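You operate a simulated robot arm through the tools that you are given. There is no shell and no other tool. Be economical: measure what you need, move in short steps, check, and stop when the job is done.

You are at the controls of a simulated robot arm. One attempt, no reset.

TASK
Trim the tester till the check block reads 50 kV, then take the block out.
Fine: a sixth of a turn moves 5 kV; one new run, earth on before the lid; block on the bench edge beside the tester; lid shut.

The check looks at the end state, three seconds after you hand in, the way a careful person would. Anything else that was tipped, shoved, dropped, spilled or broken makes it a failure. Lids that push on must go on centred and level and be pressed home; caps that screw on are set level and turned clockwise until they are tight.

THE ROBOT
A 6-joint arm with a two-finger parallel gripper on a trunk, on a base that drives. Base frame: it is fixed to the floor where the robot stands at the start and does not move with it; the origin is under the middle of the robot, x ahead of it, y to its left, z up; the surface under the hand at the start is at about z = 90. Units: cm, degrees, N and s.
Its first joint turns from -166.0 to 166.0 degrees. Places, roughly: bench edge beside the tester [20, -50, 90]; cup cradle [70, 10, 110]; tester lid [60, 0, 120]; tester screen [50, 10, 100]; tester trim knob [90, 0, 130]. Payload 3.91 kg.
The TCP is the grasp point between the finger pads, 3 cm short of the fingertips. In the tool frame z runs along the fingers and y along their closing line. Largest opening 11 cm; finger width 2, thickness 1; the body of the gripper, 4.8 by 11.2 cm, starts 5.5 cm behind the TCP.
Orientation is that of the tool frame in the base frame, as a unit quaternion [w, x, y, z]. With the fingers straight down and closing along the base's y, the tool's x points along the base's -x, its y along +y and its z along -z.

THE INTERFACE
- The arm moves only by the tool arm_command. Its argument "steps" is a list of rows, each a list of 7 numbers: the turn, a rotation vector about the tool's x, y, z in degrees, then the shift along the tool's x, y, z in cm, then the opening, from 0 (shut) to 1 (fully open). In form: [[ax, ay, az, dx, dy, dz, claw], ...]. A call has 1 to 12 rows; each row shifts and turns the commanded pose from where the row before left it, along the tool's axes as they then stand. A row lasts 0.2 s, in which the tool goes at most 5 cm and 8.6 degrees; a call with a longer step from one row to the next is refused whole, and so is a gripper value outside its range. A pose out of reach is approached as far as the arm can. The call stops where the force on the tool passes 80 N (or 10 N more than at its start, if that is more) or the arm is blocked; 0.2 s more then pass. The fingers move at their own pace (about 15.3 cm/s each) and stop on an object; they squeeze with about 39 N. The grip force told is the motor's: it shows also when the fingers shut on nothing. Time passes only in rows, and 0.2 s behind the last, so rows that do not move let the fingers close. It gives the time, the measured TCP pose, the force on the tool (base axes), the opening and the grip force at its end, in the units of the frame above (readings bear some noise), with the torque about the TCP (base axes, N m) and any sound that the robot's microphone picked up.
- Cameras (640 x 400 px; columns grow to the right, rows downward): "scene" is now at [20.4, 17.96, 138.33]; the picture's right is [-0.61, -0.79, 0.00], its down [-0.33, 0.26, -0.91] and it looks along [0.72, -0.56, -0.42] (base axes); focal length 214 px, centre (320, 200). "wrist" rides on the gripper at [7.2, 1.7, -10.3] in the tool frame; the picture's right is [-0.23, 0.97, 0.00], its down [-0.76, -0.18, -0.62] and it looks along [-0.61, -0.14, 0.78] (tool axes); focal length 222 px, centre (320, 200).
- capture(camera): a new picture of that camera. The clock stands still meanwhile.
- drive_base(legs): drives the robot by 1 to 6 legs, each [ahead, turn to the left] in cm and degrees, along the robot's own axes; the way and the turn of a leg run together, so that a leg with both is an arc; at most 150 cm and 180 degrees a leg. The arm and the cameras ride along, it lands a little off, and it stops where it bumps. It gives what a move gives.
- aim_head(pan, tilt): turns the head with the scene camera to pan (to the left, within 120 degrees either way) and tilt (down, from -29 to 69), counted from straight ahead of the robot. It gives what a move gives.
- probe_pixels(camera, pixels): for up to 12 pixels [column, row] of the newest picture of that camera ("zoom" is the newest enlarged one), the place [x, y, z] in the base frame of the surface seen there, good to about 0.2 cm. The clock stands still meanwhile.
- enlarge(camera, box): a new picture of the part [left, top, right, bottom] of that camera's present view, enlarged. The clock stands still meanwhile.
- job_done(): hands the job in; it is judged then, once.

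Work in short steps. Measure before you move; look again where a grasp or a placing could have gone wrong, and mend it. You have 80 turns and 68 pictures in all, those below and enlarged ones among them. Open the gripper and draw the arm clear of the work before you hand the job in, unless the task says otherwise; then end with one line.

The tools are called as name(argument=value, ...) on one line, values as JSON. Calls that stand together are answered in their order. arm_command: Moves the arm, as the interface text tells. Its arguments: {"type":"object","properties":{"steps":{"type":"array","items":{"type":"array","items":{"type":"number"}}}},"required":["steps"]} The other tools are called the same way: drive_base (legs) drives the base; aim_head (pan, tilt) turns the head that bears the scene camera; capture (camera) takes a picture; probe_pixels (camera, pixels) gives the place of the surface under pixels of a picture; enlarge (camera, box) takes an enlarged picture of a part of a camera's view; job_done () hands the job in.

At the start:

```text
time: 0.0
tcp_pos: [46.39, -6.97, 115.04]
ee_rot: [0.0, 0.0, 1.0, 0.001]
wrist_force: [0.2, 0.7, -0.3]
wrist_torque: [0.02, 0.0, 0.01]
gripper_width: 10.98
grip_force: 0.1
robot x, y, heading: [0.26, 0.12, 0.2]
head pan, tilt: [-37.9, 24.7]
```

scene: 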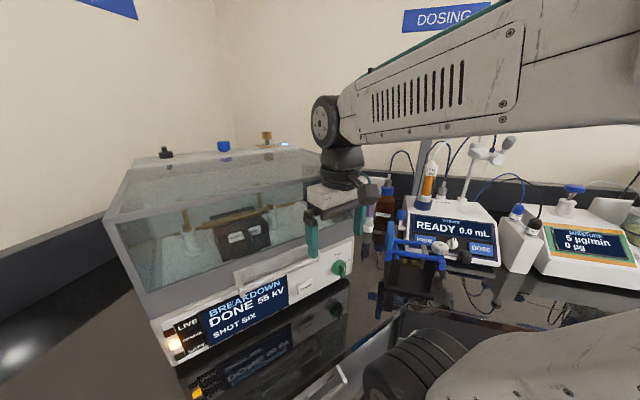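
wrist: 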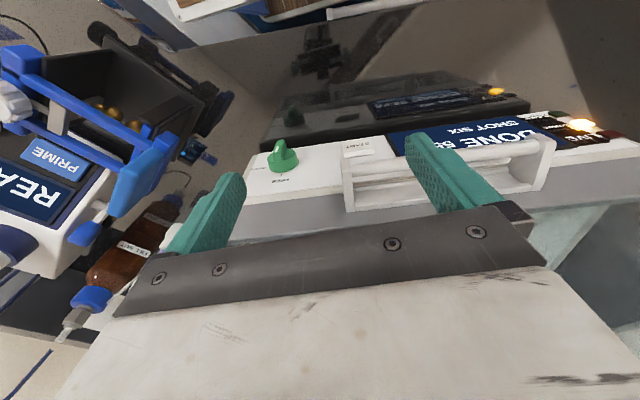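

The screen reads DONE 55 kV with a lit LIVE lamp, and a green knob sits at the front right (338,268). I'll enlarge the tester front and top for details.

enlarge(camera="scene", box=[150, 240, 370, 378])

enlarge(camera="scene", box=[100, 110, 360, 272])

enlarge(camera="wrist", box=[220, 80, 640, 240])

```text
2.90 times, centred on (260, 309) of scene
```

zoom: 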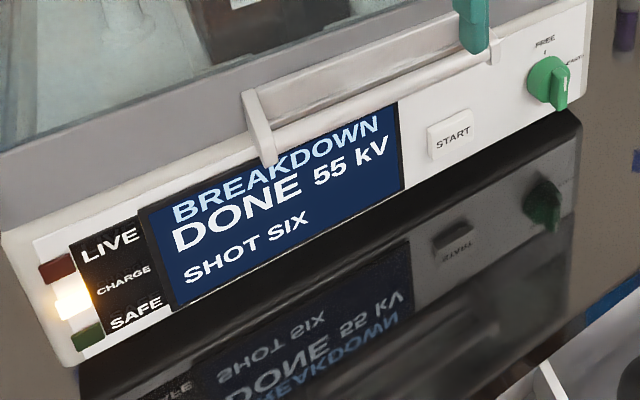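

```text
2.46 times, centred on (230, 191) of scene
```

zoom: 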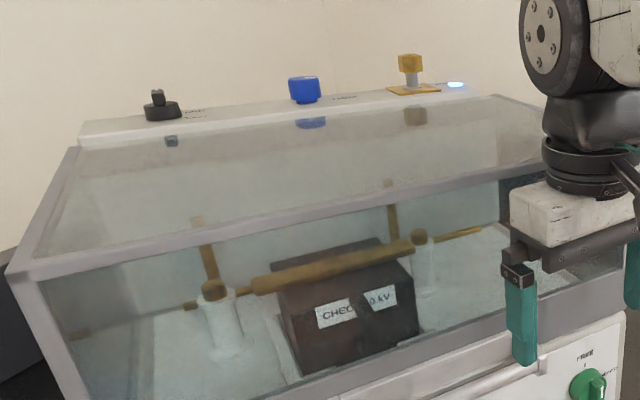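

```text
1.52 times, centred on (430, 160) of wrist
```

zoom: 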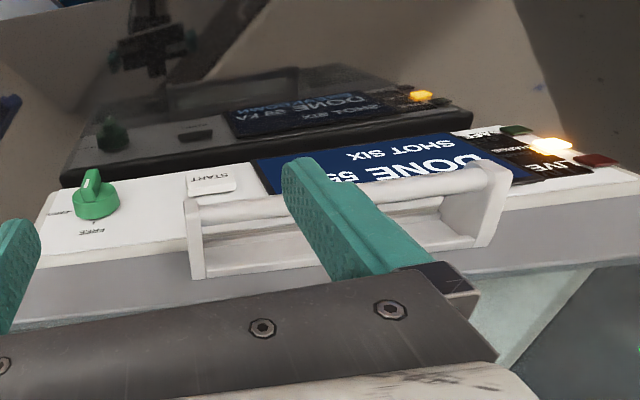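

The CHARGE lamp is lit and the green knob has FREE/EARTH marks. I'll probe the main features to get the geometry.

capture(camera="scene")

probe_pixels(camera="scene", pixels=[[166, 153], [223, 146], [266, 135], [338, 268], [306, 288], [245, 315], [108, 217], [141, 163], [240, 276], [319, 238], [284, 144], [174, 349]])

enlarge(camera="scene", box=[140, 120, 310, 170])

enlarge(camera="scene", box=[310, 250, 360, 290])

```text
62 pictures are left
```

scene: 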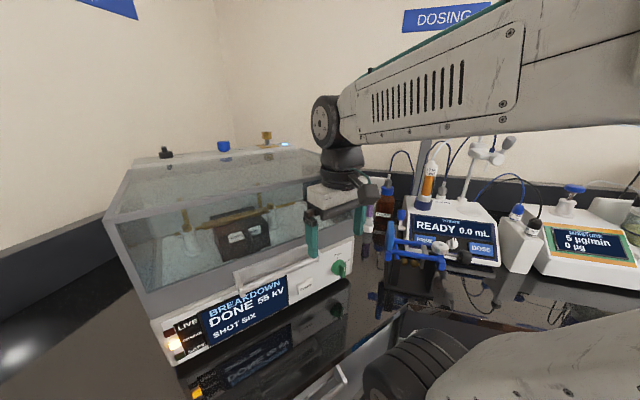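

```text
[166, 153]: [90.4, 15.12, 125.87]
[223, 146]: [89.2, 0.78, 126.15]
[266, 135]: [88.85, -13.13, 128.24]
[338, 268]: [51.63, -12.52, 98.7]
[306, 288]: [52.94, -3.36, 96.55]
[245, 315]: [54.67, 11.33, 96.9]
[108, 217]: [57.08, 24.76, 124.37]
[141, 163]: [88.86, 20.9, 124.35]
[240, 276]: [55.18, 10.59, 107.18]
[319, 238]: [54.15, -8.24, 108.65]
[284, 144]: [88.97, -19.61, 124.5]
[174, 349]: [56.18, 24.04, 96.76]
```

```text
3.76 times, centred on (225, 145) of scene
```

zoom: 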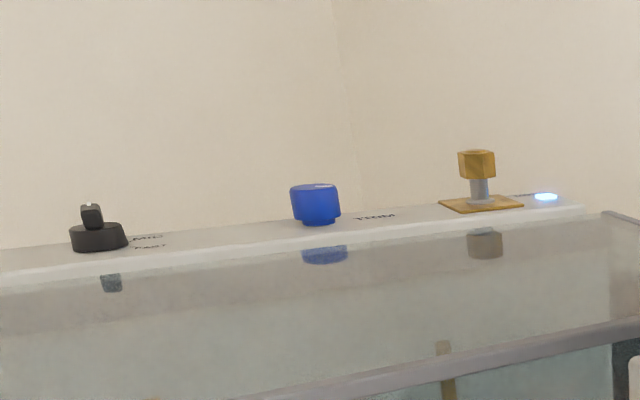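

```text
10.00 times, centred on (335, 270) of scene
```

zoom: 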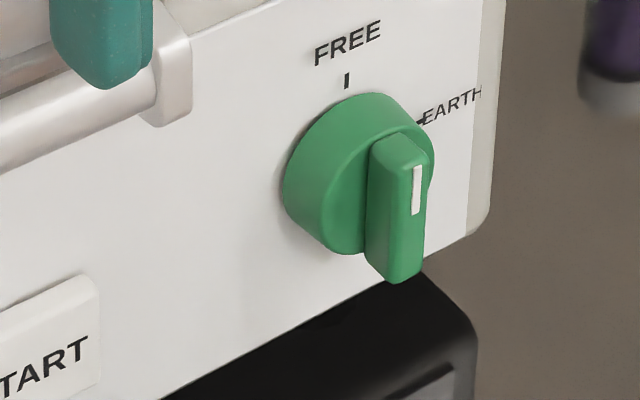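

The earth knob points at FREE; EARTH is clockwise. TRIM label appears next to the blue knob. I lift the arm straight up, then go over the top panel so the wrist camera can read the labels.

arm_command(steps=[[0, 0, 0, 0, 0, -5, 1], [0, 0, 0, 0, 0, -5, 1], [0, 0, 0, 0, 0, -5, 1], [0, 0, 0, 0, 0, -5, 1], [0, 0, 0, 0, 0, -5, 1], [0, 0, 0, -5, 0, 0, 1], [0, 0, 0, -5, 0, 0, 1], [0, 0, 0, -5, 0, 0, 1], [0, 0, 0, -5, 0, 0, 1], [0, 0, 0, -5, 0, 0, 1], [0, 0, 0, -2, 0, 0, 1]])

capture(camera="wrist")

```text
time: 2.4
tcp_pos: [73.32, -6.8, 140.16]
ee_rot: [0.001, 0.0, 1.0, 0.0]
wrist_force: [-0.6, -0.4, -0.2]
wrist_torque: [-0.02, -0.04, -0.01]
gripper_width: 10.99
grip_force: 0.1
robot x, y, heading: [-0.2, -0.25, 0.1]
head pan, tilt: [-37.9, 24.7]
```

```text
59 pictures are left
```

wrist: 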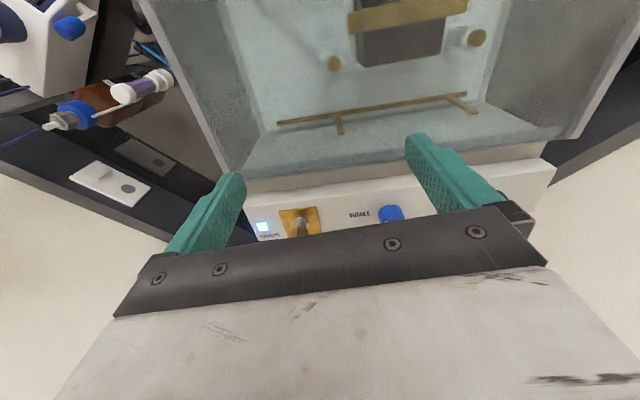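

The top panel (row 215-240) is hidden by the gripper body; going forward and up a bit will bring it into view between the fingers.

arm_command(steps=[[0, 0, 0, -4, 0, -2, 1], [0, 0, 0, -4, 0, -2, 1], [0, 0, 0, -3, 3, 0, 1], [0, 0, 0, 0, 3, 0, 1]])

capture(camera="wrist")

enlarge(camera="wrist", box=[200, 80, 560, 240])

```text
time: 3.4
tcp_pos: [82.94, -0.81, 140.71]
ee_rot: [0.001, 0.0, 1.0, 0.0]
wrist_force: [0.5, -0.2, 0.0]
wrist_torque: [0.01, -0.01, 0.0]
gripper_width: 10.99
grip_force: 0.1
out of reach, approached as far as the arm can: row 2, 3
robot x, y, heading: [-0.34, -0.13, 0.1]
head pan, tilt: [-37.9, 24.7]
```

```text
58 pictures are left
```

wrist: 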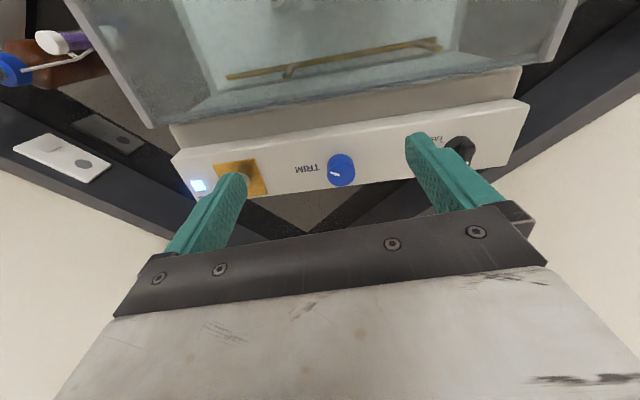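

```text
1.78 times, centred on (380, 160) of wrist
```

zoom: 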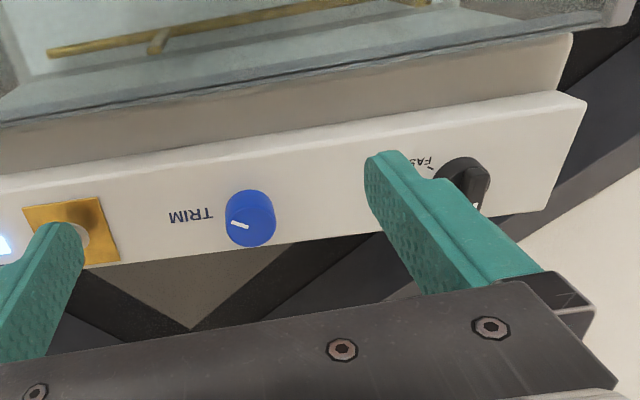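

The blue knob (341,170) is labelled TRIM. I enlarge for direction marks, and look at the switch and brass post labels.

enlarge(camera="wrist", box=[280, 140, 380, 200])

enlarge(camera="scene", box=[120, 110, 320, 190])

```text
6.40 times, centred on (330, 170) of wrist
```

zoom: 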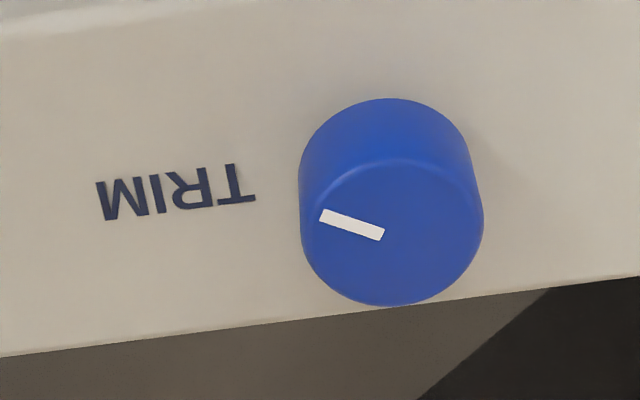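

```text
3.20 times, centred on (220, 150) of scene
```

zoom: 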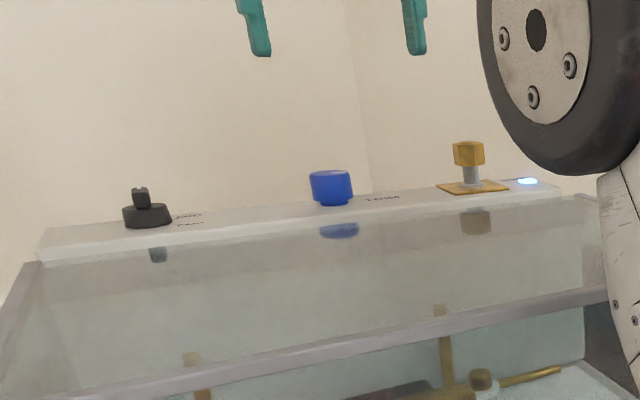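

No direction mark, so clockwise-is-more is the convention to try: counter-clockwise 60° for −5 kV. I probe the knob's top and edges.

probe_pixels(camera="wrist", pixels=[[341, 177], [328, 177], [354, 177], [341, 167], [341, 186], [331, 173], [339, 177], [300, 169], [360, 150], [180, 160], [520, 105], [240, 170]])

enlarge(camera="wrist", box=[170, 150, 290, 225])

```text
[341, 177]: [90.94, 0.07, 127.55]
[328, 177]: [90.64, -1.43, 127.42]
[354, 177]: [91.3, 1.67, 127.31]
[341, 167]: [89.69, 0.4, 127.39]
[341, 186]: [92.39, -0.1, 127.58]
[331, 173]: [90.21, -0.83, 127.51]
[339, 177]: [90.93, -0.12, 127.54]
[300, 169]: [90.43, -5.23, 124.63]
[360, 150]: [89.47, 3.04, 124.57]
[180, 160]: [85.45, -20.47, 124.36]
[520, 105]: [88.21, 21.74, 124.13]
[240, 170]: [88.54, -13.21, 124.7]
```

```text
5.33 times, centred on (230, 188) of wrist
```

zoom: 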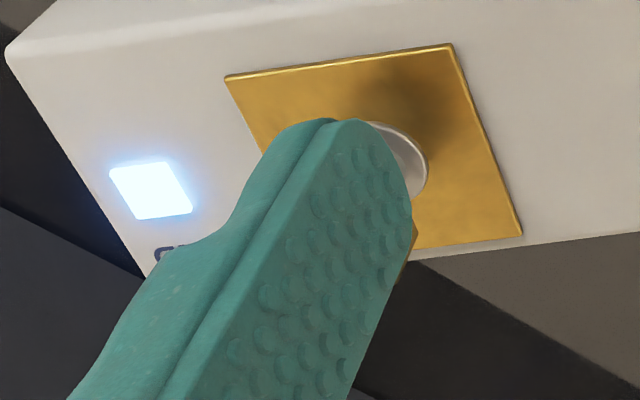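

Knob centre ≈ (91.0, 0.1), top z 127.5, panel z 124.6, radius ~1.6. I lower above it with a 6 cm opening and check the pose reached.

arm_command(steps=[[0, 0, 0, 0, 0, 4, 0.6], [0, 0, 0, 0, 0, 4, 0.6], [0, 0, 0, -3, 0.8, 0, 0.6], [0, 0, 0, -3, 0, 0, 0.6], [0, 0, 0, 0, 0, 0, 0.6]])

```text
time: 4.6
tcp_pos: [88.95, 0.06, 132.83]
ee_rot: [0.001, 0.0, 1.0, 0.0]
wrist_force: [-0.7, -0.3, 0.1]
wrist_torque: [0.02, 0.03, 0.01]
gripper_width: 6.6
grip_force: 0.1
robot x, y, heading: [-0.26, -0.09, -0.1]
head pan, tilt: [-37.9, 24.7]
```

Pose tracks well. I go 2 cm forward and down to tcp z 128.3.

arm_command(steps=[[0, 0, 0, -2.05, 0, 0, 0.6], [0, 0, 0, 0, 0, 2.3, 0.6], [0, 0, 0, 0, 0, 2.2, 0.6], [0, 0, 0, 0, 0, 0, 0.6]])

enlarge(camera="wrist", box=[200, 60, 560, 285])

enlarge(camera="scene", box=[120, 90, 320, 190])

```text
time: 5.6
tcp_pos: [90.8, 0.21, 128.36]
ee_rot: [0.0, 0.001, 1.0, 0.0]
wrist_force: [0.4, 0.1, 0.9]
wrist_torque: [-0.02, 0.0, 0.02]
gripper_width: 6.6
grip_force: 0.1
robot x, y, heading: [-0.02, -0.2, 0.0]
head pan, tilt: [-37.9, 24.7]
```

```text
1.78 times, centred on (380, 172) of wrist
```

zoom: 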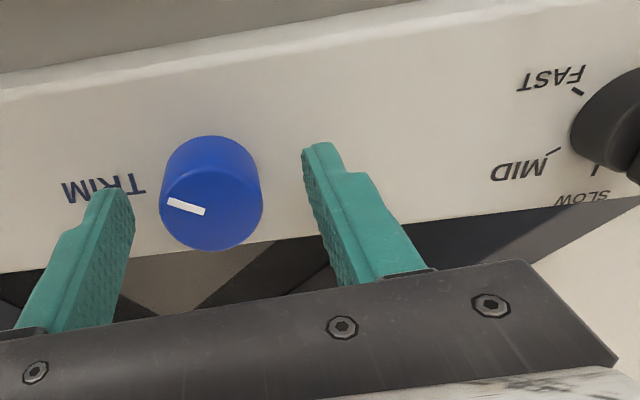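

```text
3.20 times, centred on (220, 140) of scene
```

zoom: 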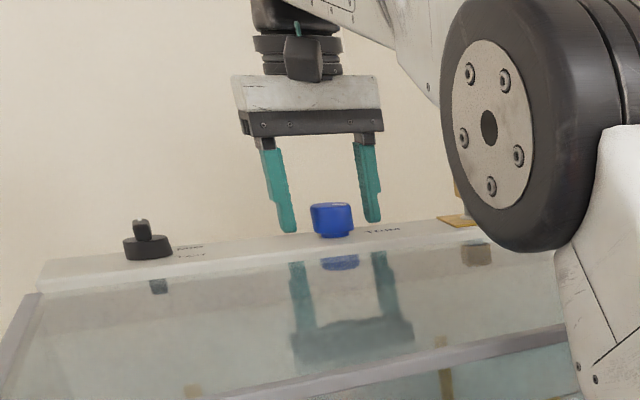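

Check alignment by probing knob and fingertips in this wrist view.

capture(camera="wrist")

probe_pixels(camera="wrist", pixels=[[320, 182], [295, 180], [344, 175], [318, 198], [320, 168], [296, 174], [312, 178], [258, 170], [380, 145], [290, 162]])

```text
51 pictures are left
```

wrist: 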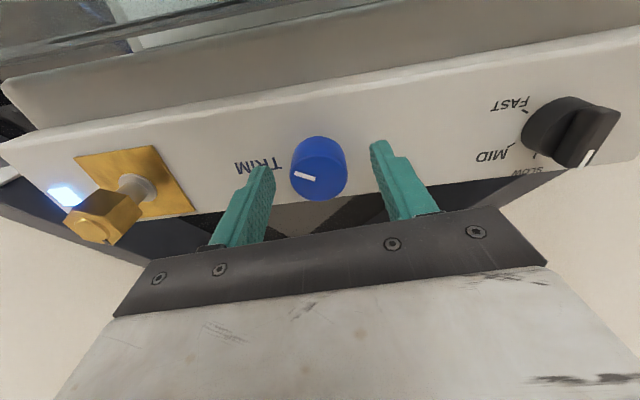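

```text
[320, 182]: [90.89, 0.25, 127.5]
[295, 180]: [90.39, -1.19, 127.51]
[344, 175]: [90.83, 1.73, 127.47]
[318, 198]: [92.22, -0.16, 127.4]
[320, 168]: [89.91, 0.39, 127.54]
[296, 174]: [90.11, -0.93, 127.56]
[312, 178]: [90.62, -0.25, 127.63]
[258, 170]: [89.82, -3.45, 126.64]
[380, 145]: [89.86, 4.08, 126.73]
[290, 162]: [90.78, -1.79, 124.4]
```

Knob centred between the fingers. Close on it.

arm_command(steps=[[0, 0, 0, 0, 0, 0, 0], [0, 0, 0, 0, 0, 0, 0], [0, 0, 0, 0, 0, 0, 0]])

```text
time: 6.4
tcp_pos: [90.86, 0.14, 128.35]
ee_rot: [0.0, 0.0, 1.0, -0.001]
wrist_force: [0.4, -4.9, -1.4]
wrist_torque: [0.43, -0.2, 0.0]
gripper_width: 3.55
grip_force: 44.5
robot x, y, heading: [-0.31, -0.5, 0.0]
head pan, tilt: [-37.9, 24.7]
```

Gripped at 3.55 cm. I turn counter-clockwise seen from above (−tool z) by 60°.

arm_command(steps=[[0, 0, -7.5, 0, 0, 0, 0], [0, 0, -7.5, 0, 0, 0, 0], [0, 0, -7.5, 0, 0, 0, 0], [0, 0, -7.5, 0, 0, 0, 0], [0, 0, -7.5, 0, 0, 0, 0], [0, 0, -7.5, 0, 0, 0, 0], [0, 0, -7.5, 0, 0, 0, 0], [0, 0, -7.5, 0, 0, 0, 0], [0, 0, 0, 0, 0, 0, 0]])

capture(camera="scene")

```text
time: 8.4
tcp_pos: [90.8, 0.08, 128.35]
ee_rot: [-0.001, -0.501, 0.865, -0.001]
wrist_force: [17.3, 20.0, -6.1]
wrist_torque: [0.92, -1.29, -0.03]
gripper_width: 3.54
grip_force: 44.4
robot x, y, heading: [0.01, -0.1, 0.0]
head pan, tilt: [-37.9, 24.7]
```

```text
50 pictures are left
```

scene: 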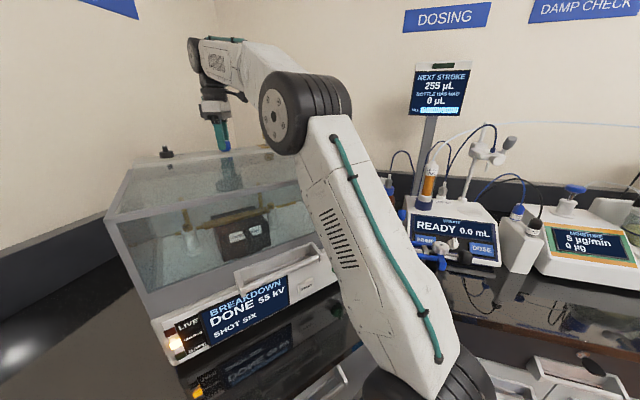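

Turned 60°; display unchanged until a new run. Release, lift 6 cm and check the mark.

arm_command(steps=[[0, 0, 0, 0, 0, 0, 0.6], [0, 0, 0, 0, 0, 0, 0.6], [0, 0, 0, 0, 0, -3, 0.6], [0, 0, 0, 0, 0, -3, 0.6], [0, 0, 0, 0, 0, 0, 0.6]])

capture(camera="wrist")

```text
time: 9.6
tcp_pos: [90.68, 0.1, 134.32]
ee_rot: [0.0, -0.5, 0.866, 0.0]
wrist_force: [0.0, -0.2, 0.2]
wrist_torque: [0.02, -0.04, 0.05]
gripper_width: 6.57
grip_force: 0.0
robot x, y, heading: [-0.19, 0.17, 0.2]
head pan, tilt: [-37.9, 24.7]
```

```text
49 pictures are left
```

wrist: 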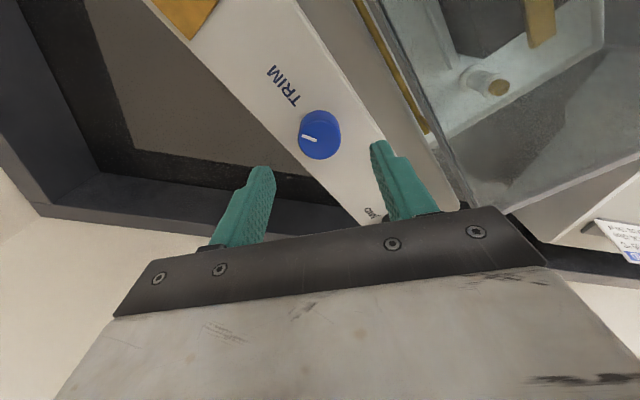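

The mark moved with the gripper, so 60° done. Now I go up, un-rotate and pull back over the bench front.

arm_command(steps=[[0, 0, 7.5, 0, 0, -3, 0.6], [0, 0, 7.5, 0, 0, -3, 0.6], [0, 0, 7.5, 0, 0, 0, 0.6], [0, 0, 7.5, 0, 0, 0, 0.6], [0, 0, 7.5, 0, 0, 0, 0.6], [0, 0, 7.5, 0, 0, 0, 0.6], [0, 0, 7.5, 0, 0, 0, 0.6], [0, 0, 7.5, 0, 0, 0, 0.6], [0, 0, 0, 5, 0, 0, 0.6], [0, 0, 0, 5, 0, 0, 0.6], [0, 0, 0, 5, 0, 0, 0.6], [0, 0, 0, 5, 0, 0, 0.6]])

arm_command(steps=[[0, 0, 0, 5, 0, 0, 0.6], [0, 0, 0, 5, 0, 0, 0.6], [0, 0, 0, 5, 0, 0, 0.6], [0, 0, 0, 3, 0, 0, 0.6]])

aim_head(pan=-30, tilt=45)

capture(camera="scene")

```text
time: 12.2
tcp_pos: [67.83, -0.17, 137.05]
ee_rot: [-0.002, 0.0, 1.0, 0.0]
wrist_force: [1.0, 1.2, -1.1]
wrist_torque: [-0.02, 0.05, 0.0]
gripper_width: 6.6
grip_force: 0.1
out of reach, approached as far as the arm can: row 1, 2
robot x, y, heading: [0.07, -0.14, -0.1]
head pan, tilt: [-37.9, 24.7]
```

```text
time: 13.2
tcp_pos: [49.95, 0.07, 137.07]
ee_rot: [-0.001, 0.0, 1.0, 0.0]
wrist_force: [0.6, 0.2, 0.1]
wrist_torque: [-0.01, 0.05, 0.0]
gripper_width: 6.63
grip_force: 0.1
robot x, y, heading: [0.08, 0.05, -0.1]
head pan, tilt: [-37.9, 24.7]
```

```text
time: 14.0
tcp_pos: [49.75, -0.01, 137.06]
ee_rot: [0.0, 0.001, 1.0, 0.0]
wrist_force: [0.2, -0.5, 0.5]
wrist_torque: [0.0, -0.04, 0.0]
gripper_width: 6.58
grip_force: 0.0
robot x, y, heading: [0.07, -0.13, -0.3]
head pan, tilt: [-30.0, 45.0]
```

```text
48 pictures are left
```

scene: 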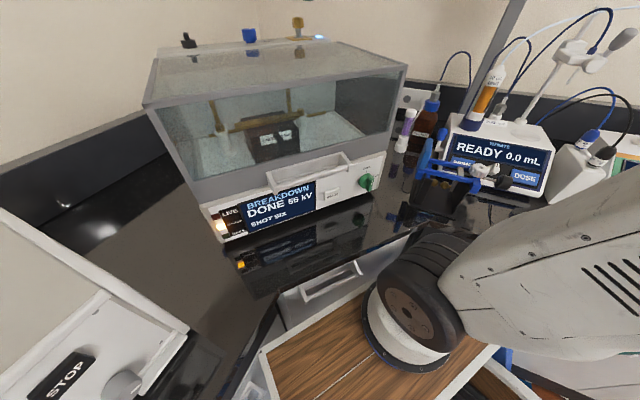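

Clear view of tester front now. Probe handle, panel, button, earth knob, bench edges.

probe_pixels(camera="scene", pixels=[[333, 194], [366, 182], [310, 168], [242, 182], [350, 160], [290, 186], [228, 215], [345, 205], [290, 260], [250, 300], [310, 165], [285, 190]])

enlarge(camera="scene", box=[190, 130, 410, 268])

```text
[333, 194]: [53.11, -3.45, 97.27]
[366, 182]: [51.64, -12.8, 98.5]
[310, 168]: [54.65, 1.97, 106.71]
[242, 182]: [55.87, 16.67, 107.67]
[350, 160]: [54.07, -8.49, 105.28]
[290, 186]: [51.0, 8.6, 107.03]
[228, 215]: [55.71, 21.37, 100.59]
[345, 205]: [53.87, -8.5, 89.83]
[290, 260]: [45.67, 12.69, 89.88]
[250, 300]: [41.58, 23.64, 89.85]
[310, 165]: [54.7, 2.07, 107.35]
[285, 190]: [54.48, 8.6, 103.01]
```

```text
2.90 times, centred on (300, 199) of scene
```

zoom: 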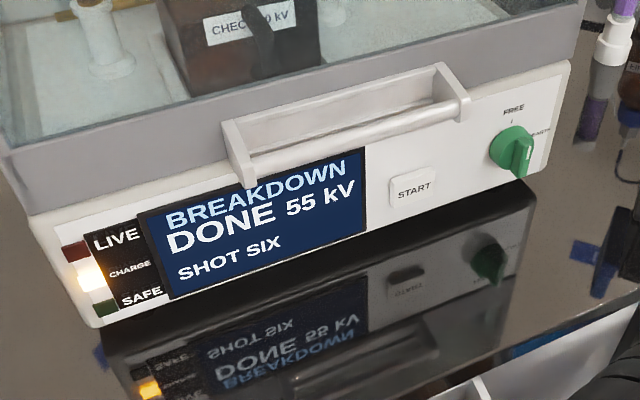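

Before driving back to gain room for a horizontal reach, I check what lies behind the robot.

aim_head(pan=120, tilt=35)

capture(camera="scene")

aim_head(pan=-120, tilt=35)

capture(camera="scene")

```text
time: 16.4
tcp_pos: [49.78, -0.14, 137.1]
ee_rot: [0.0, 0.0, 1.0, 0.0]
wrist_force: [0.1, -0.1, 0.3]
wrist_torque: [-0.02, 0.0, -0.01]
gripper_width: 6.61
grip_force: 0.0
robot x, y, heading: [0.07, -0.39, -0.1]
head pan, tilt: [120.0, 35.0]
```

```text
46 pictures are left
```

scene: 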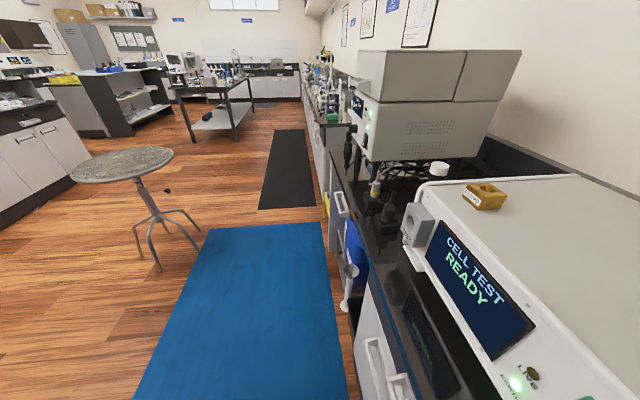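

```text
time: 19.8
tcp_pos: [49.89, 0.05, 137.15]
ee_rot: [0.0, -0.001, 1.0, 0.0]
wrist_force: [-0.5, 0.3, 0.2]
wrist_torque: [-0.03, 0.03, 0.01]
gripper_width: 6.59
grip_force: 0.1
robot x, y, heading: [0.06, 0.5, 0.1]
head pan, tilt: [-120.0, 35.0]
```

```text
45 pictures are left
```

scene: 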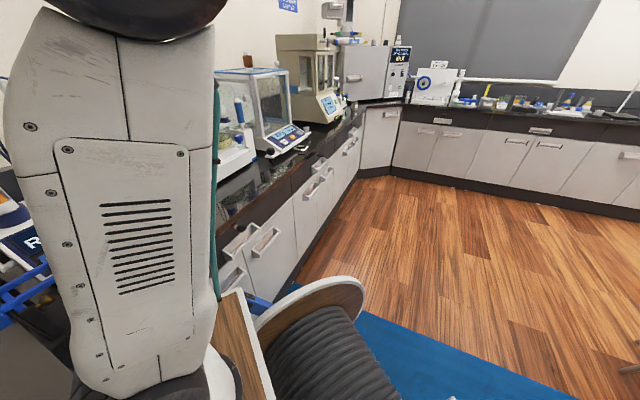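

The floor behind is clear for over a metre. Drive back 25 cm, then aim the head at the tester.

drive_base(legs=[[-25, 0]])

aim_head(pan=-20, tilt=28)

```text
time: 21.6
tcp_pos: [24.3, -0.15, 137.06]
ee_rot: [0.0, 0.003, 1.0, 0.0]
wrist_force: [0.5, 0.9, -0.3]
wrist_torque: [-0.01, 0.05, -0.01]
gripper_width: 6.56
grip_force: 0.0
robot x, y, heading: [-25.53, 0.26, -0.1]
head pan, tilt: [-120.0, 35.0]
```

```text
time: 23.4
tcp_pos: [24.42, -0.16, 137.15]
ee_rot: [0.0, 0.002, 1.0, 0.0]
wrist_force: [-0.1, 0.5, 0.2]
wrist_torque: [-0.02, -0.03, 0.0]
gripper_width: 6.61
grip_force: 0.0
robot x, y, heading: [-25.02, 0.3, -0.0]
head pan, tilt: [-20.0, 28.0]
```

Now pitch the tool from down to straight ahead (about tool y), fingers closing.

arm_command(steps=[[0, -8.2, 0, 0, 0, 0, 0], [0, -8.2, 0, 0, 0, 0, 0], [0, -8.2, 0, 0, 0, 0, 0], [0, -8.2, 0, 0, 0, 0, 0], [0, -8.2, 0, 0, 0, 0, 0], [0, -8.2, 0, 0, 0, 0, 0], [0, -8.2, 0, 0, 0, 0, 0], [0, -8.2, 0, 0, 0, 0, 0], [0, -8.2, 0, 0, 0, 0, 0], [0, -8.2, 0, 0, 0, 0, 0], [0, -8, 0, 0, 0, 0, 0]])

```text
time: 25.8
tcp_pos: [24.34, -0.06, 137.22]
ee_rot: [0.707, 0.0, 0.707, -0.001]
wrist_force: [0.2, 0.6, -0.4]
wrist_torque: [0.03, 0.0, 0.01]
gripper_width: 0.01
grip_force: 37.8
robot x, y, heading: [-25.63, -0.07, -0.6]
head pan, tilt: [-20.0, 28.0]
```

Reached. Move 16 cm forward, then descend to z≈98 in front of the panel.

arm_command(steps=[[0, 0, 0, 0, 0, 5, 0], [0, 0, 0, 0, 0, 5, 0], [0, 0, 0, 0, 0, 5, 0], [0, 0, 0, 5, 0, 0, 0], [0, 0, 0, 5, 0, 0, 0], [0, 0, 0, 5, 0, 0, 0], [0, 0, 0, 5, 0, 0, 0], [0, 0, 0, 5, 0, 0, 0], [0, 0, 0, 5, 0, 0, 0], [0, 0, 0, 4, -1.5, 0, 0], [0, 0, 0, 0, -1.9, 0, 0]])

capture(camera="scene")

capture(camera="wrist")

```text
time: 28.2
tcp_pos: [48.95, 3.69, 111.51]
ee_rot: [0.706, 0.004, 0.708, -0.005]
wrist_force: [-0.3, -0.3, -0.2]
wrist_torque: [-0.02, -0.04, -0.01]
gripper_width: 0.01
grip_force: 37.9
out of reach, approached as far as the arm can: row 6, 7, 8, 9, 10, 11
robot x, y, heading: [-25.9, 0.01, -0.6]
head pan, tilt: [-20.0, 28.0]
```

```text
44 pictures are left
```

scene: 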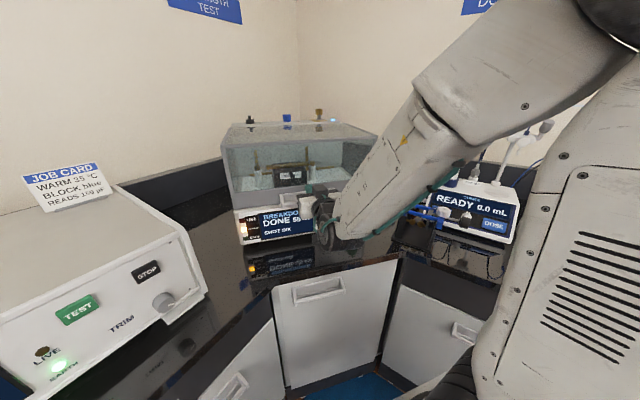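

```text
43 pictures are left
```

wrist: 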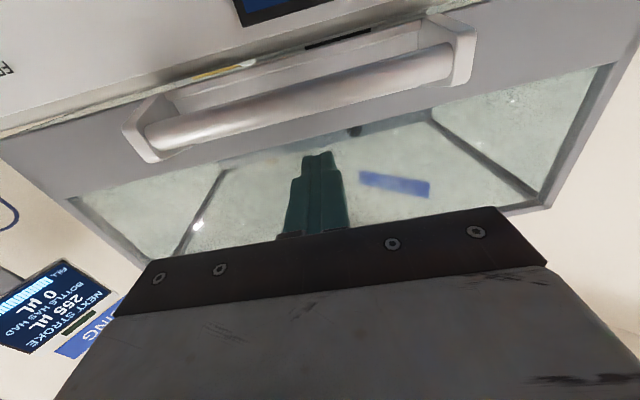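

Too steep for the forearm at this distance; I back the tool off and drive back another 20 cm.

arm_command(steps=[[0, 0, 0, 0, 0, -4, 0], [0, 0, 0, 0, 0, -4, 0], [0, 0, 0, -4, 0, -2, 0]])

drive_base(legs=[[-20, 0]])

```text
time: 29.0
tcp_pos: [46.18, 4.91, 117.76]
ee_rot: [0.706, 0.001, 0.708, -0.002]
wrist_force: [0.8, -0.1, 0.0]
wrist_torque: [-0.02, -0.03, -0.03]
gripper_width: 0.01
grip_force: 37.5
out of reach, approached as far as the arm can: row 1, 2
robot x, y, heading: [-25.46, 0.0, -0.4]
head pan, tilt: [-20.0, 28.0]
```

```text
time: 30.6
tcp_pos: [26.12, 4.92, 117.85]
ee_rot: [0.707, 0.0, 0.707, -0.001]
wrist_force: [-0.1, -0.6, -0.5]
wrist_torque: [-0.01, 0.02, 0.0]
gripper_width: 0.01
grip_force: 37.4
robot x, y, heading: [-45.21, 0.42, -0.0]
head pan, tilt: [-20.0, 28.0]
```

Now forward to x≈42, y≈−3, then down.

arm_command(steps=[[0, 0, 0, 0, -4, 4, 0], [0, 0, 0, 0, -4, 4, 0], [0, 0, 0, 0, 0, 4, 0], [0, 0, 0, 0, 0, 4, 0], [0, 0, 0, 4, 0, 0, 0], [0, 0, 0, 4, 0, 0, 0], [0, 0, 0, 0, 0, 0, 0]])

```text
refused: row 1 steps farther than a row can; nothing moved
```

The diagonal was too long; smaller steps.

arm_command(steps=[[0, 0, 0, 0, -3, 3, 0], [0, 0, 0, 0, -3, 3, 0], [0, 0, 0, 0, -2, 4, 0], [0, 0, 0, 0, 0, 4, 0], [0, 0, 0, 0, 0, 2, 0], [0, 0, 0, 4, 0, 0, 0], [0, 0, 0, 4, 0, 0, 0], [0, 0, 0, 0, 0, 0, 0]])

```text
time: 32.4
tcp_pos: [39.79, 5.95, 110.65]
ee_rot: [0.707, 0.004, 0.707, -0.004]
wrist_force: [0.6, -0.3, -0.6]
wrist_torque: [0.02, 0.01, 0.0]
gripper_width: 0.0
grip_force: 37.7
out of reach, approached as far as the arm can: row 1, 2, 3, 4, 5, 6, 7
robot x, y, heading: [-45.62, -0.13, -0.3]
head pan, tilt: [-20.0, 28.0]
```

Lateral motion seems stuck. I test a small yaw-free roll and see whether the reach recovers.

arm_command(steps=[[0, 0, 8, 0, 0, 0, 0], [0, 0, 8, 0, 0, 0, 0], [0, 0, 8, 0, 0, 0, 0], [0, 0, 8, 0, 0, 0, 0], [0, 0, 8, 0, 0, 0, 0], [0, 0, 8, 0, 0, 0, 0], [0, 0, 8, 0, 0, 0, 0], [0, 0, 8, 0, 0, 0, 0], [0, 0, 8, 0, 0, 0, 0], [0, 0, 8, 0, 0, 0, 0], [0, 0, 8, 0, 0, 0, 0], [0, 0, 2, 0, 0, 0, 0]])

capture(camera="scene")

```text
time: 35.0
tcp_pos: [39.04, 22.53, 147.1]
ee_rot: [0.532, 0.484, 0.532, 0.446]
wrist_force: [0.7, 0.3, 0.7]
wrist_torque: [0.01, 0.01, -0.04]
gripper_width: 0.0
grip_force: 37.9
out of reach, approached as far as the arm can: row 1, 2, 3, 4, 5, 6, 7, 8, 9, 10, 11, 12
robot x, y, heading: [-45.81, 0.44, -0.2]
head pan, tilt: [-20.0, 28.0]
```

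```text
42 pictures are left
```

scene: 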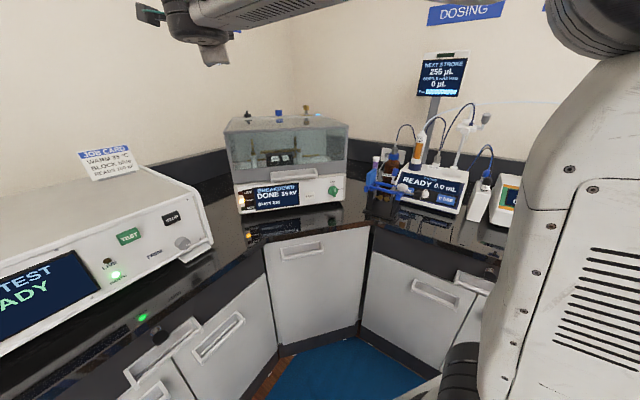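

The positive roll is at a joint limit. I unroll the other way, in open space, and watch for reach flags.

arm_command(steps=[[0, 0, -8, 0, 0, 0, 0], [0, 0, -8, 0, 0, 0, 0], [0, 0, -8, 0, 0, 0, 0], [0, 0, -8, 0, 0, 0, 0], [0, 0, -8, 0, 0, 0, 0], [0, 0, -8, 0, 0, 0, 0], [0, 0, -8, 0, 0, 0, 0], [0, 0, -8, 0, 0, 0, 0], [0, 0, -8, 0, 0, 0, 0], [0, 0, -8, 0, 0, 0, 0], [0, 0, -6, 0, 0, 0, 0], [0, 0, 0, 0, 0, -5, 0]])

arm_command(steps=[[0, 0, -8, 0, 0, 0, 0], [0, 0, -8, 0, 0, 0, 0], [0, 0, -8, 0, 0, 0, 0], [0, 0, -8, 0, 0, 0, 0], [0, 0, -8, 0, 0, 0, 0], [0, 0, -8, 0, 0, 0, 0], [0, 0, -8, 0, 0, 0, 0], [0, 0, -8, 0, 0, 0, 0], [0, 0, -8, 0, 0, 0, 0], [0, 0, -8, 0, 0, 0, 0], [0, 0, -8, 0, 0, 0, 0]])

```text
time: 37.6
tcp_pos: [34.17, 22.56, 147.36]
ee_rot: [0.699, -0.008, 0.715, -0.037]
wrist_force: [0.6, 0.6, -0.4]
wrist_torque: [-0.01, -0.01, -0.04]
gripper_width: 0.01
grip_force: 37.5
robot x, y, heading: [-45.47, 0.22, -0.0]
head pan, tilt: [-20.0, 28.0]
```

```text
time: 40.0
tcp_pos: [34.04, 22.72, 146.92]
ee_rot: [-0.477, 0.502, -0.508, 0.512]
wrist_force: [-0.1, 0.0, -0.5]
wrist_torque: [0.07, -0.02, 0.01]
gripper_width: 0.0
grip_force: 37.5
robot x, y, heading: [-45.67, 0.14, -0.2]
head pan, tilt: [-20.0, 28.0]
```

Negative roll is fine. Now shift right (tool x) 26 cm, then start descending (tool y).

arm_command(steps=[[0, 0, 0, 4.5, 0, 0, 0], [0, 0, 0, 4.5, 0, 0, 0], [0, 0, 0, 4.5, 0, 0, 0], [0, 0, 0, 4.5, 0, 0, 0], [0, 0, 0, 4.5, 0, 0, 0], [0, 0, 0, 3.5, 0, 0, 0], [0, 0, 0, 0, 5, 0, 0], [0, 0, 0, 0, 5, 0, 0], [0, 0, 0, 0, 5, 0, 0], [0, 0, 0, 0, 5, 0, 0]])

```text
time: 42.2
tcp_pos: [32.49, -1.24, 128.09]
ee_rot: [-0.476, 0.5, -0.51, 0.512]
wrist_force: [-1.1, -0.3, 0.8]
wrist_torque: [-0.01, 0.02, -0.01]
gripper_width: 0.02
grip_force: 37.4
out of reach, approached as far as the arm can: row 9, 10
robot x, y, heading: [-45.51, -0.06, -0.2]
head pan, tilt: [-20.0, 28.0]
```

Try farther forward, then down.

arm_command(steps=[[0, 0, 0, 0, 0, 4, 0], [0, 0, 0, 0, 0, 4, 0], [0, 0, 0, 0, 0, 3, 0], [0, 0, 0, 0, 4, 0, 0], [0, 0, 0, 0, 4, 0, 0]])

```text
time: 43.4
tcp_pos: [43.37, 1.42, 121.02]
ee_rot: [-0.476, 0.499, -0.511, 0.514]
wrist_force: [-1.2, -0.1, 0.0]
wrist_torque: [0.0, 0.05, -0.01]
gripper_width: 0.0
grip_force: 38.0
out of reach, approached as far as the arm can: row 1, 2, 3, 4, 5
robot x, y, heading: [-45.37, 0.11, -0.1]
head pan, tilt: [-20.0, 28.0]
```

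The limit seems tied to the forward-horizontal pitch; tilt the tool 45° down and try descending so.

arm_command(steps=[[-7.5, 0, 0, 0, 0, 0, 0], [-7.5, 0, 0, 0, 0, 0, 0], [-7.5, 0, 0, 0, 0, 0, 0], [-7.5, 0, 0, 0, 0, 0, 0], [-7.5, 0, 0, 0, 0, 0, 0], [-7.5, 0, 0, 0, 0, 0, 0], [0, 0, 0, 4, 0, 0, 0], [0, 0, 0, 0, 3, 3, 0], [0, 0, 0, 0, 3, 3, 0], [0, 0, 0, 0, 3, 3, 0]])

```text
time: 45.6
tcp_pos: [44.45, -4.61, 108.51]
ee_rot: [0.288, -0.613, 0.651, -0.343]
wrist_force: [0.4, 0.2, 0.5]
wrist_torque: [0.01, 0.01, -0.02]
gripper_width: 0.01
grip_force: 37.9
out of reach, approached as far as the arm can: row 4, 5
robot x, y, heading: [-45.19, 0.12, 0.1]
head pan, tilt: [-20.0, 28.0]
```

That works. Now roll another −90° (camera above, thin side toward the handle).

arm_command(steps=[[0, 0, -8.2, 0, 0, 0, 0], [0, 0, -8.2, 0, 0, 0, 0], [0, 0, -8.2, 0, 0, 0, 0], [0, 0, -8.2, 0, 0, 0, 0], [0, 0, -8.2, 0, 0, 0, 0], [0, 0, -8.2, 0, 0, 0, 0], [0, 0, -8.2, 0, 0, 0, 0], [0, 0, -8.2, 0, 0, 0, 0], [0, 0, -8.2, 0, 0, 0, 0], [0, 0, -8.2, 0, 0, 0, 0], [0, 0, -8, 0, 0, 0, 0]])

capture(camera="wrist")

```text
time: 48.0
tcp_pos: [44.6, -4.49, 108.66]
ee_rot: [0.04, 0.894, -0.026, 0.445]
wrist_force: [0.1, 0.1, -0.2]
wrist_torque: [0.0, 0.0, 0.0]
gripper_width: 0.01
grip_force: 38.3
robot x, y, heading: [-45.51, -0.21, -0.6]
head pan, tilt: [-20.0, 28.0]
```

```text
41 pictures are left
```

wrist: 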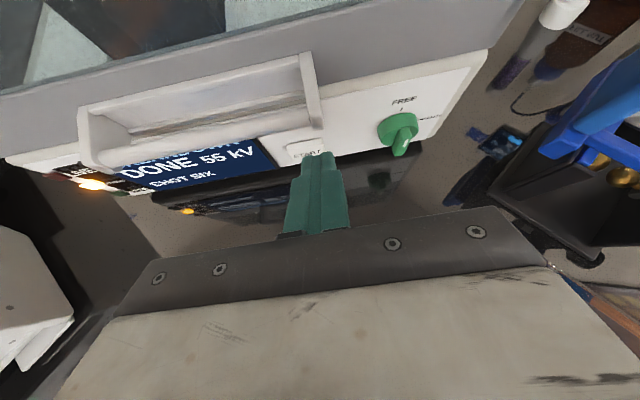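

Good upright view. Probe the button, knob, and handle for exact places.

probe_pixels(camera="wrist", pixels=[[305, 148], [320, 141], [290, 156], [398, 126], [405, 140], [400, 150], [403, 113], [418, 120], [300, 95], [200, 130], [95, 160], [308, 75]])

enlarge(camera="wrist", box=[360, 80, 460, 160])

```text
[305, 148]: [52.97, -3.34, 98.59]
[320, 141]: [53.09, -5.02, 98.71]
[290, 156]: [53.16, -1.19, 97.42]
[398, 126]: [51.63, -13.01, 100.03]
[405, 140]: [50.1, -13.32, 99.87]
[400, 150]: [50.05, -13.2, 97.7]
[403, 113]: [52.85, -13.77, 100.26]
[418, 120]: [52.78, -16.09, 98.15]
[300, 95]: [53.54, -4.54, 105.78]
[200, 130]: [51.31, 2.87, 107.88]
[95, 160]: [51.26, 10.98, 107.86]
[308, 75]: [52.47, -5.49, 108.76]
```

```text
5.00 times, centred on (410, 120) of wrist
```

zoom: 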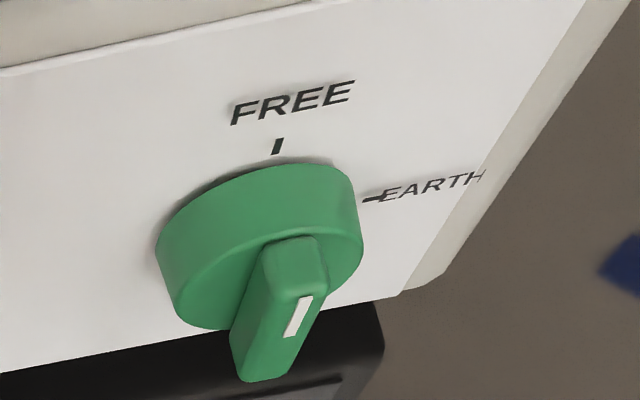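

EARTH lies at 90° clockwise. Now move the closed tips to about 2.5 cm in front of START.

arm_command(steps=[[0, 0, 0, -1.83, -0.78, 2.78, 0], [0, 0, 0, -1.83, -0.78, 2.78, 0], [0, 0, 0, -1.83, -0.78, 2.78, 0], [0, 0, 0, 0, 0, 0, 0]])

enlarge(camera="wrist", box=[160, 60, 480, 260])

```text
time: 49.0
tcp_pos: [48.08, -2.99, 99.08]
ee_rot: [0.04, 0.893, -0.027, 0.447]
wrist_force: [-0.2, -0.4, 0.6]
wrist_torque: [0.03, 0.01, 0.02]
gripper_width: 0.01
grip_force: 37.7
robot x, y, heading: [-45.5, 0.39, -0.3]
head pan, tilt: [-20.0, 28.0]
```

```text
2.00 times, centred on (320, 160) of wrist
```

zoom: 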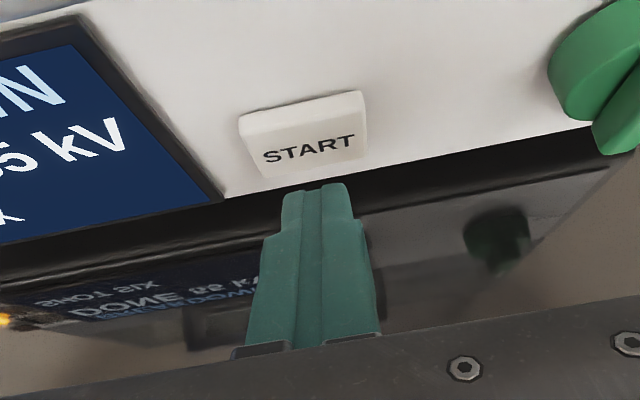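

Tips centred on START. Advance along the panel normal in small presses.

arm_command(steps=[[0, 0, 0, 1.2, -0.03, 1.6, 0], [0, 0, 0, 0.24, 0, 0.32, 0], [0, 0, 0, 0.18, 0, 0.24, 0], [0, 0, 0, 0, 0, 0, 0]])

```text
time: 50.0
tcp_pos: [50.87, -3.01, 99.11]
ee_rot: [0.039, 0.894, -0.026, 0.445]
wrist_force: [-20.3, 2.6, 1.1]
wrist_torque: [0.06, 0.17, 0.05]
gripper_width: 0.0
grip_force: 37.6
robot x, y, heading: [-45.56, 0.03, -0.2]
head pan, tilt: [-20.0, 28.0]
heard: click
```

Click heard at 20 N: START pressed. I back straight off and look at the screen.

arm_command(steps=[[0, 0, 0, -1.2, 0, -1.6, 0], [0, 0, 0, -1.2, 0, -1.6, 0], [0, 0, 0, 0, 0, 0, 0]])

capture(camera="wrist")

enlarge(camera="scene", box=[210, 100, 370, 220])

```text
time: 50.8
tcp_pos: [46.8, -2.73, 99.17]
ee_rot: [0.04, 0.894, -0.027, 0.446]
wrist_force: [0.4, 0.9, -1.2]
wrist_torque: [0.02, -0.03, 0.02]
gripper_width: 0.0
grip_force: 38.2
robot x, y, heading: [-45.36, 0.4, -0.2]
head pan, tilt: [-20.0, 28.0]
```

```text
38 pictures are left
```

wrist: 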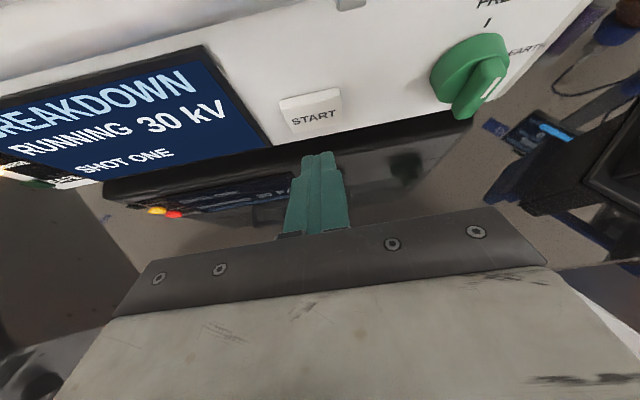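

```text
3.33 times, centred on (290, 160) of scene
```

zoom: 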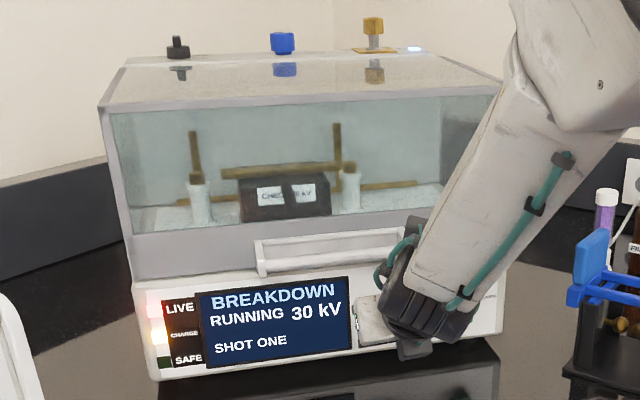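

Running, shot one. While it runs, I measure the earth knob from this view and wait.

probe_pixels(camera="wrist", pixels=[[488, 68], [495, 85], [465, 108], [480, 90], [440, 75], [470, 45], [505, 60], [484, 80], [470, 85], [500, 75]])

arm_command(steps=[[0, 0, 0, 0, 0, 0, 0], [0, 0, 0, 0, 0, 0, 0], [0, 0, 0, 0, 0, 0, 0], [0, 0, 0, 0, 0, 0, 0], [0, 0, 0, 0, 0, 0, 0], [0, 0, 0, 0, 0, 0, 0], [0, 0, 0, 0, 0, 0, 0], [0, 0, 0, 0, 0, 0, 0], [0, 0, 0, 0, 0, 0, 0], [0, 0, 0, 0, 0, 0, 0], [0, 0, 0, 0, 0, 0, 0], [0, 0, 0, 0, 0, 0, 0]])

enlarge(camera="wrist", box=[0, 0, 640, 220])

```text
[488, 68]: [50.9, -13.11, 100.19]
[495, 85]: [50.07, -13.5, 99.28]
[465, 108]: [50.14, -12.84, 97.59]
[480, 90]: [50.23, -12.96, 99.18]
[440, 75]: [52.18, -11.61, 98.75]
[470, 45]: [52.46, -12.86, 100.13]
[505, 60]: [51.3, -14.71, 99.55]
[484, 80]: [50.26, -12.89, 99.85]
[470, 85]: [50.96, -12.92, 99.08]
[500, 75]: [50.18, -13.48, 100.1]
```

```text
time: 53.4
tcp_pos: [46.79, -2.65, 99.16]
ee_rot: [0.04, 0.894, -0.027, 0.446]
wrist_force: [-0.5, 0.3, 0.4]
wrist_torque: [0.0, -0.02, 0.01]
gripper_width: 0.01
grip_force: 37.5
robot x, y, heading: [-45.74, -0.19, -0.3]
head pan, tilt: [-20.0, 28.0]
```

```text
1.00 times, centred on (320, 110) of wrist (not enlarged: the box is as wide or as high as the picture)
```

zoom: 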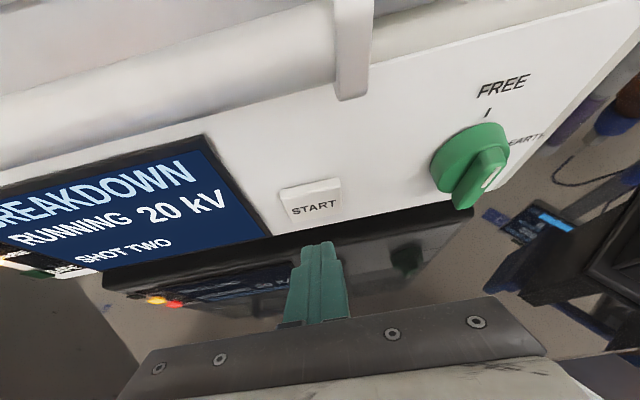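

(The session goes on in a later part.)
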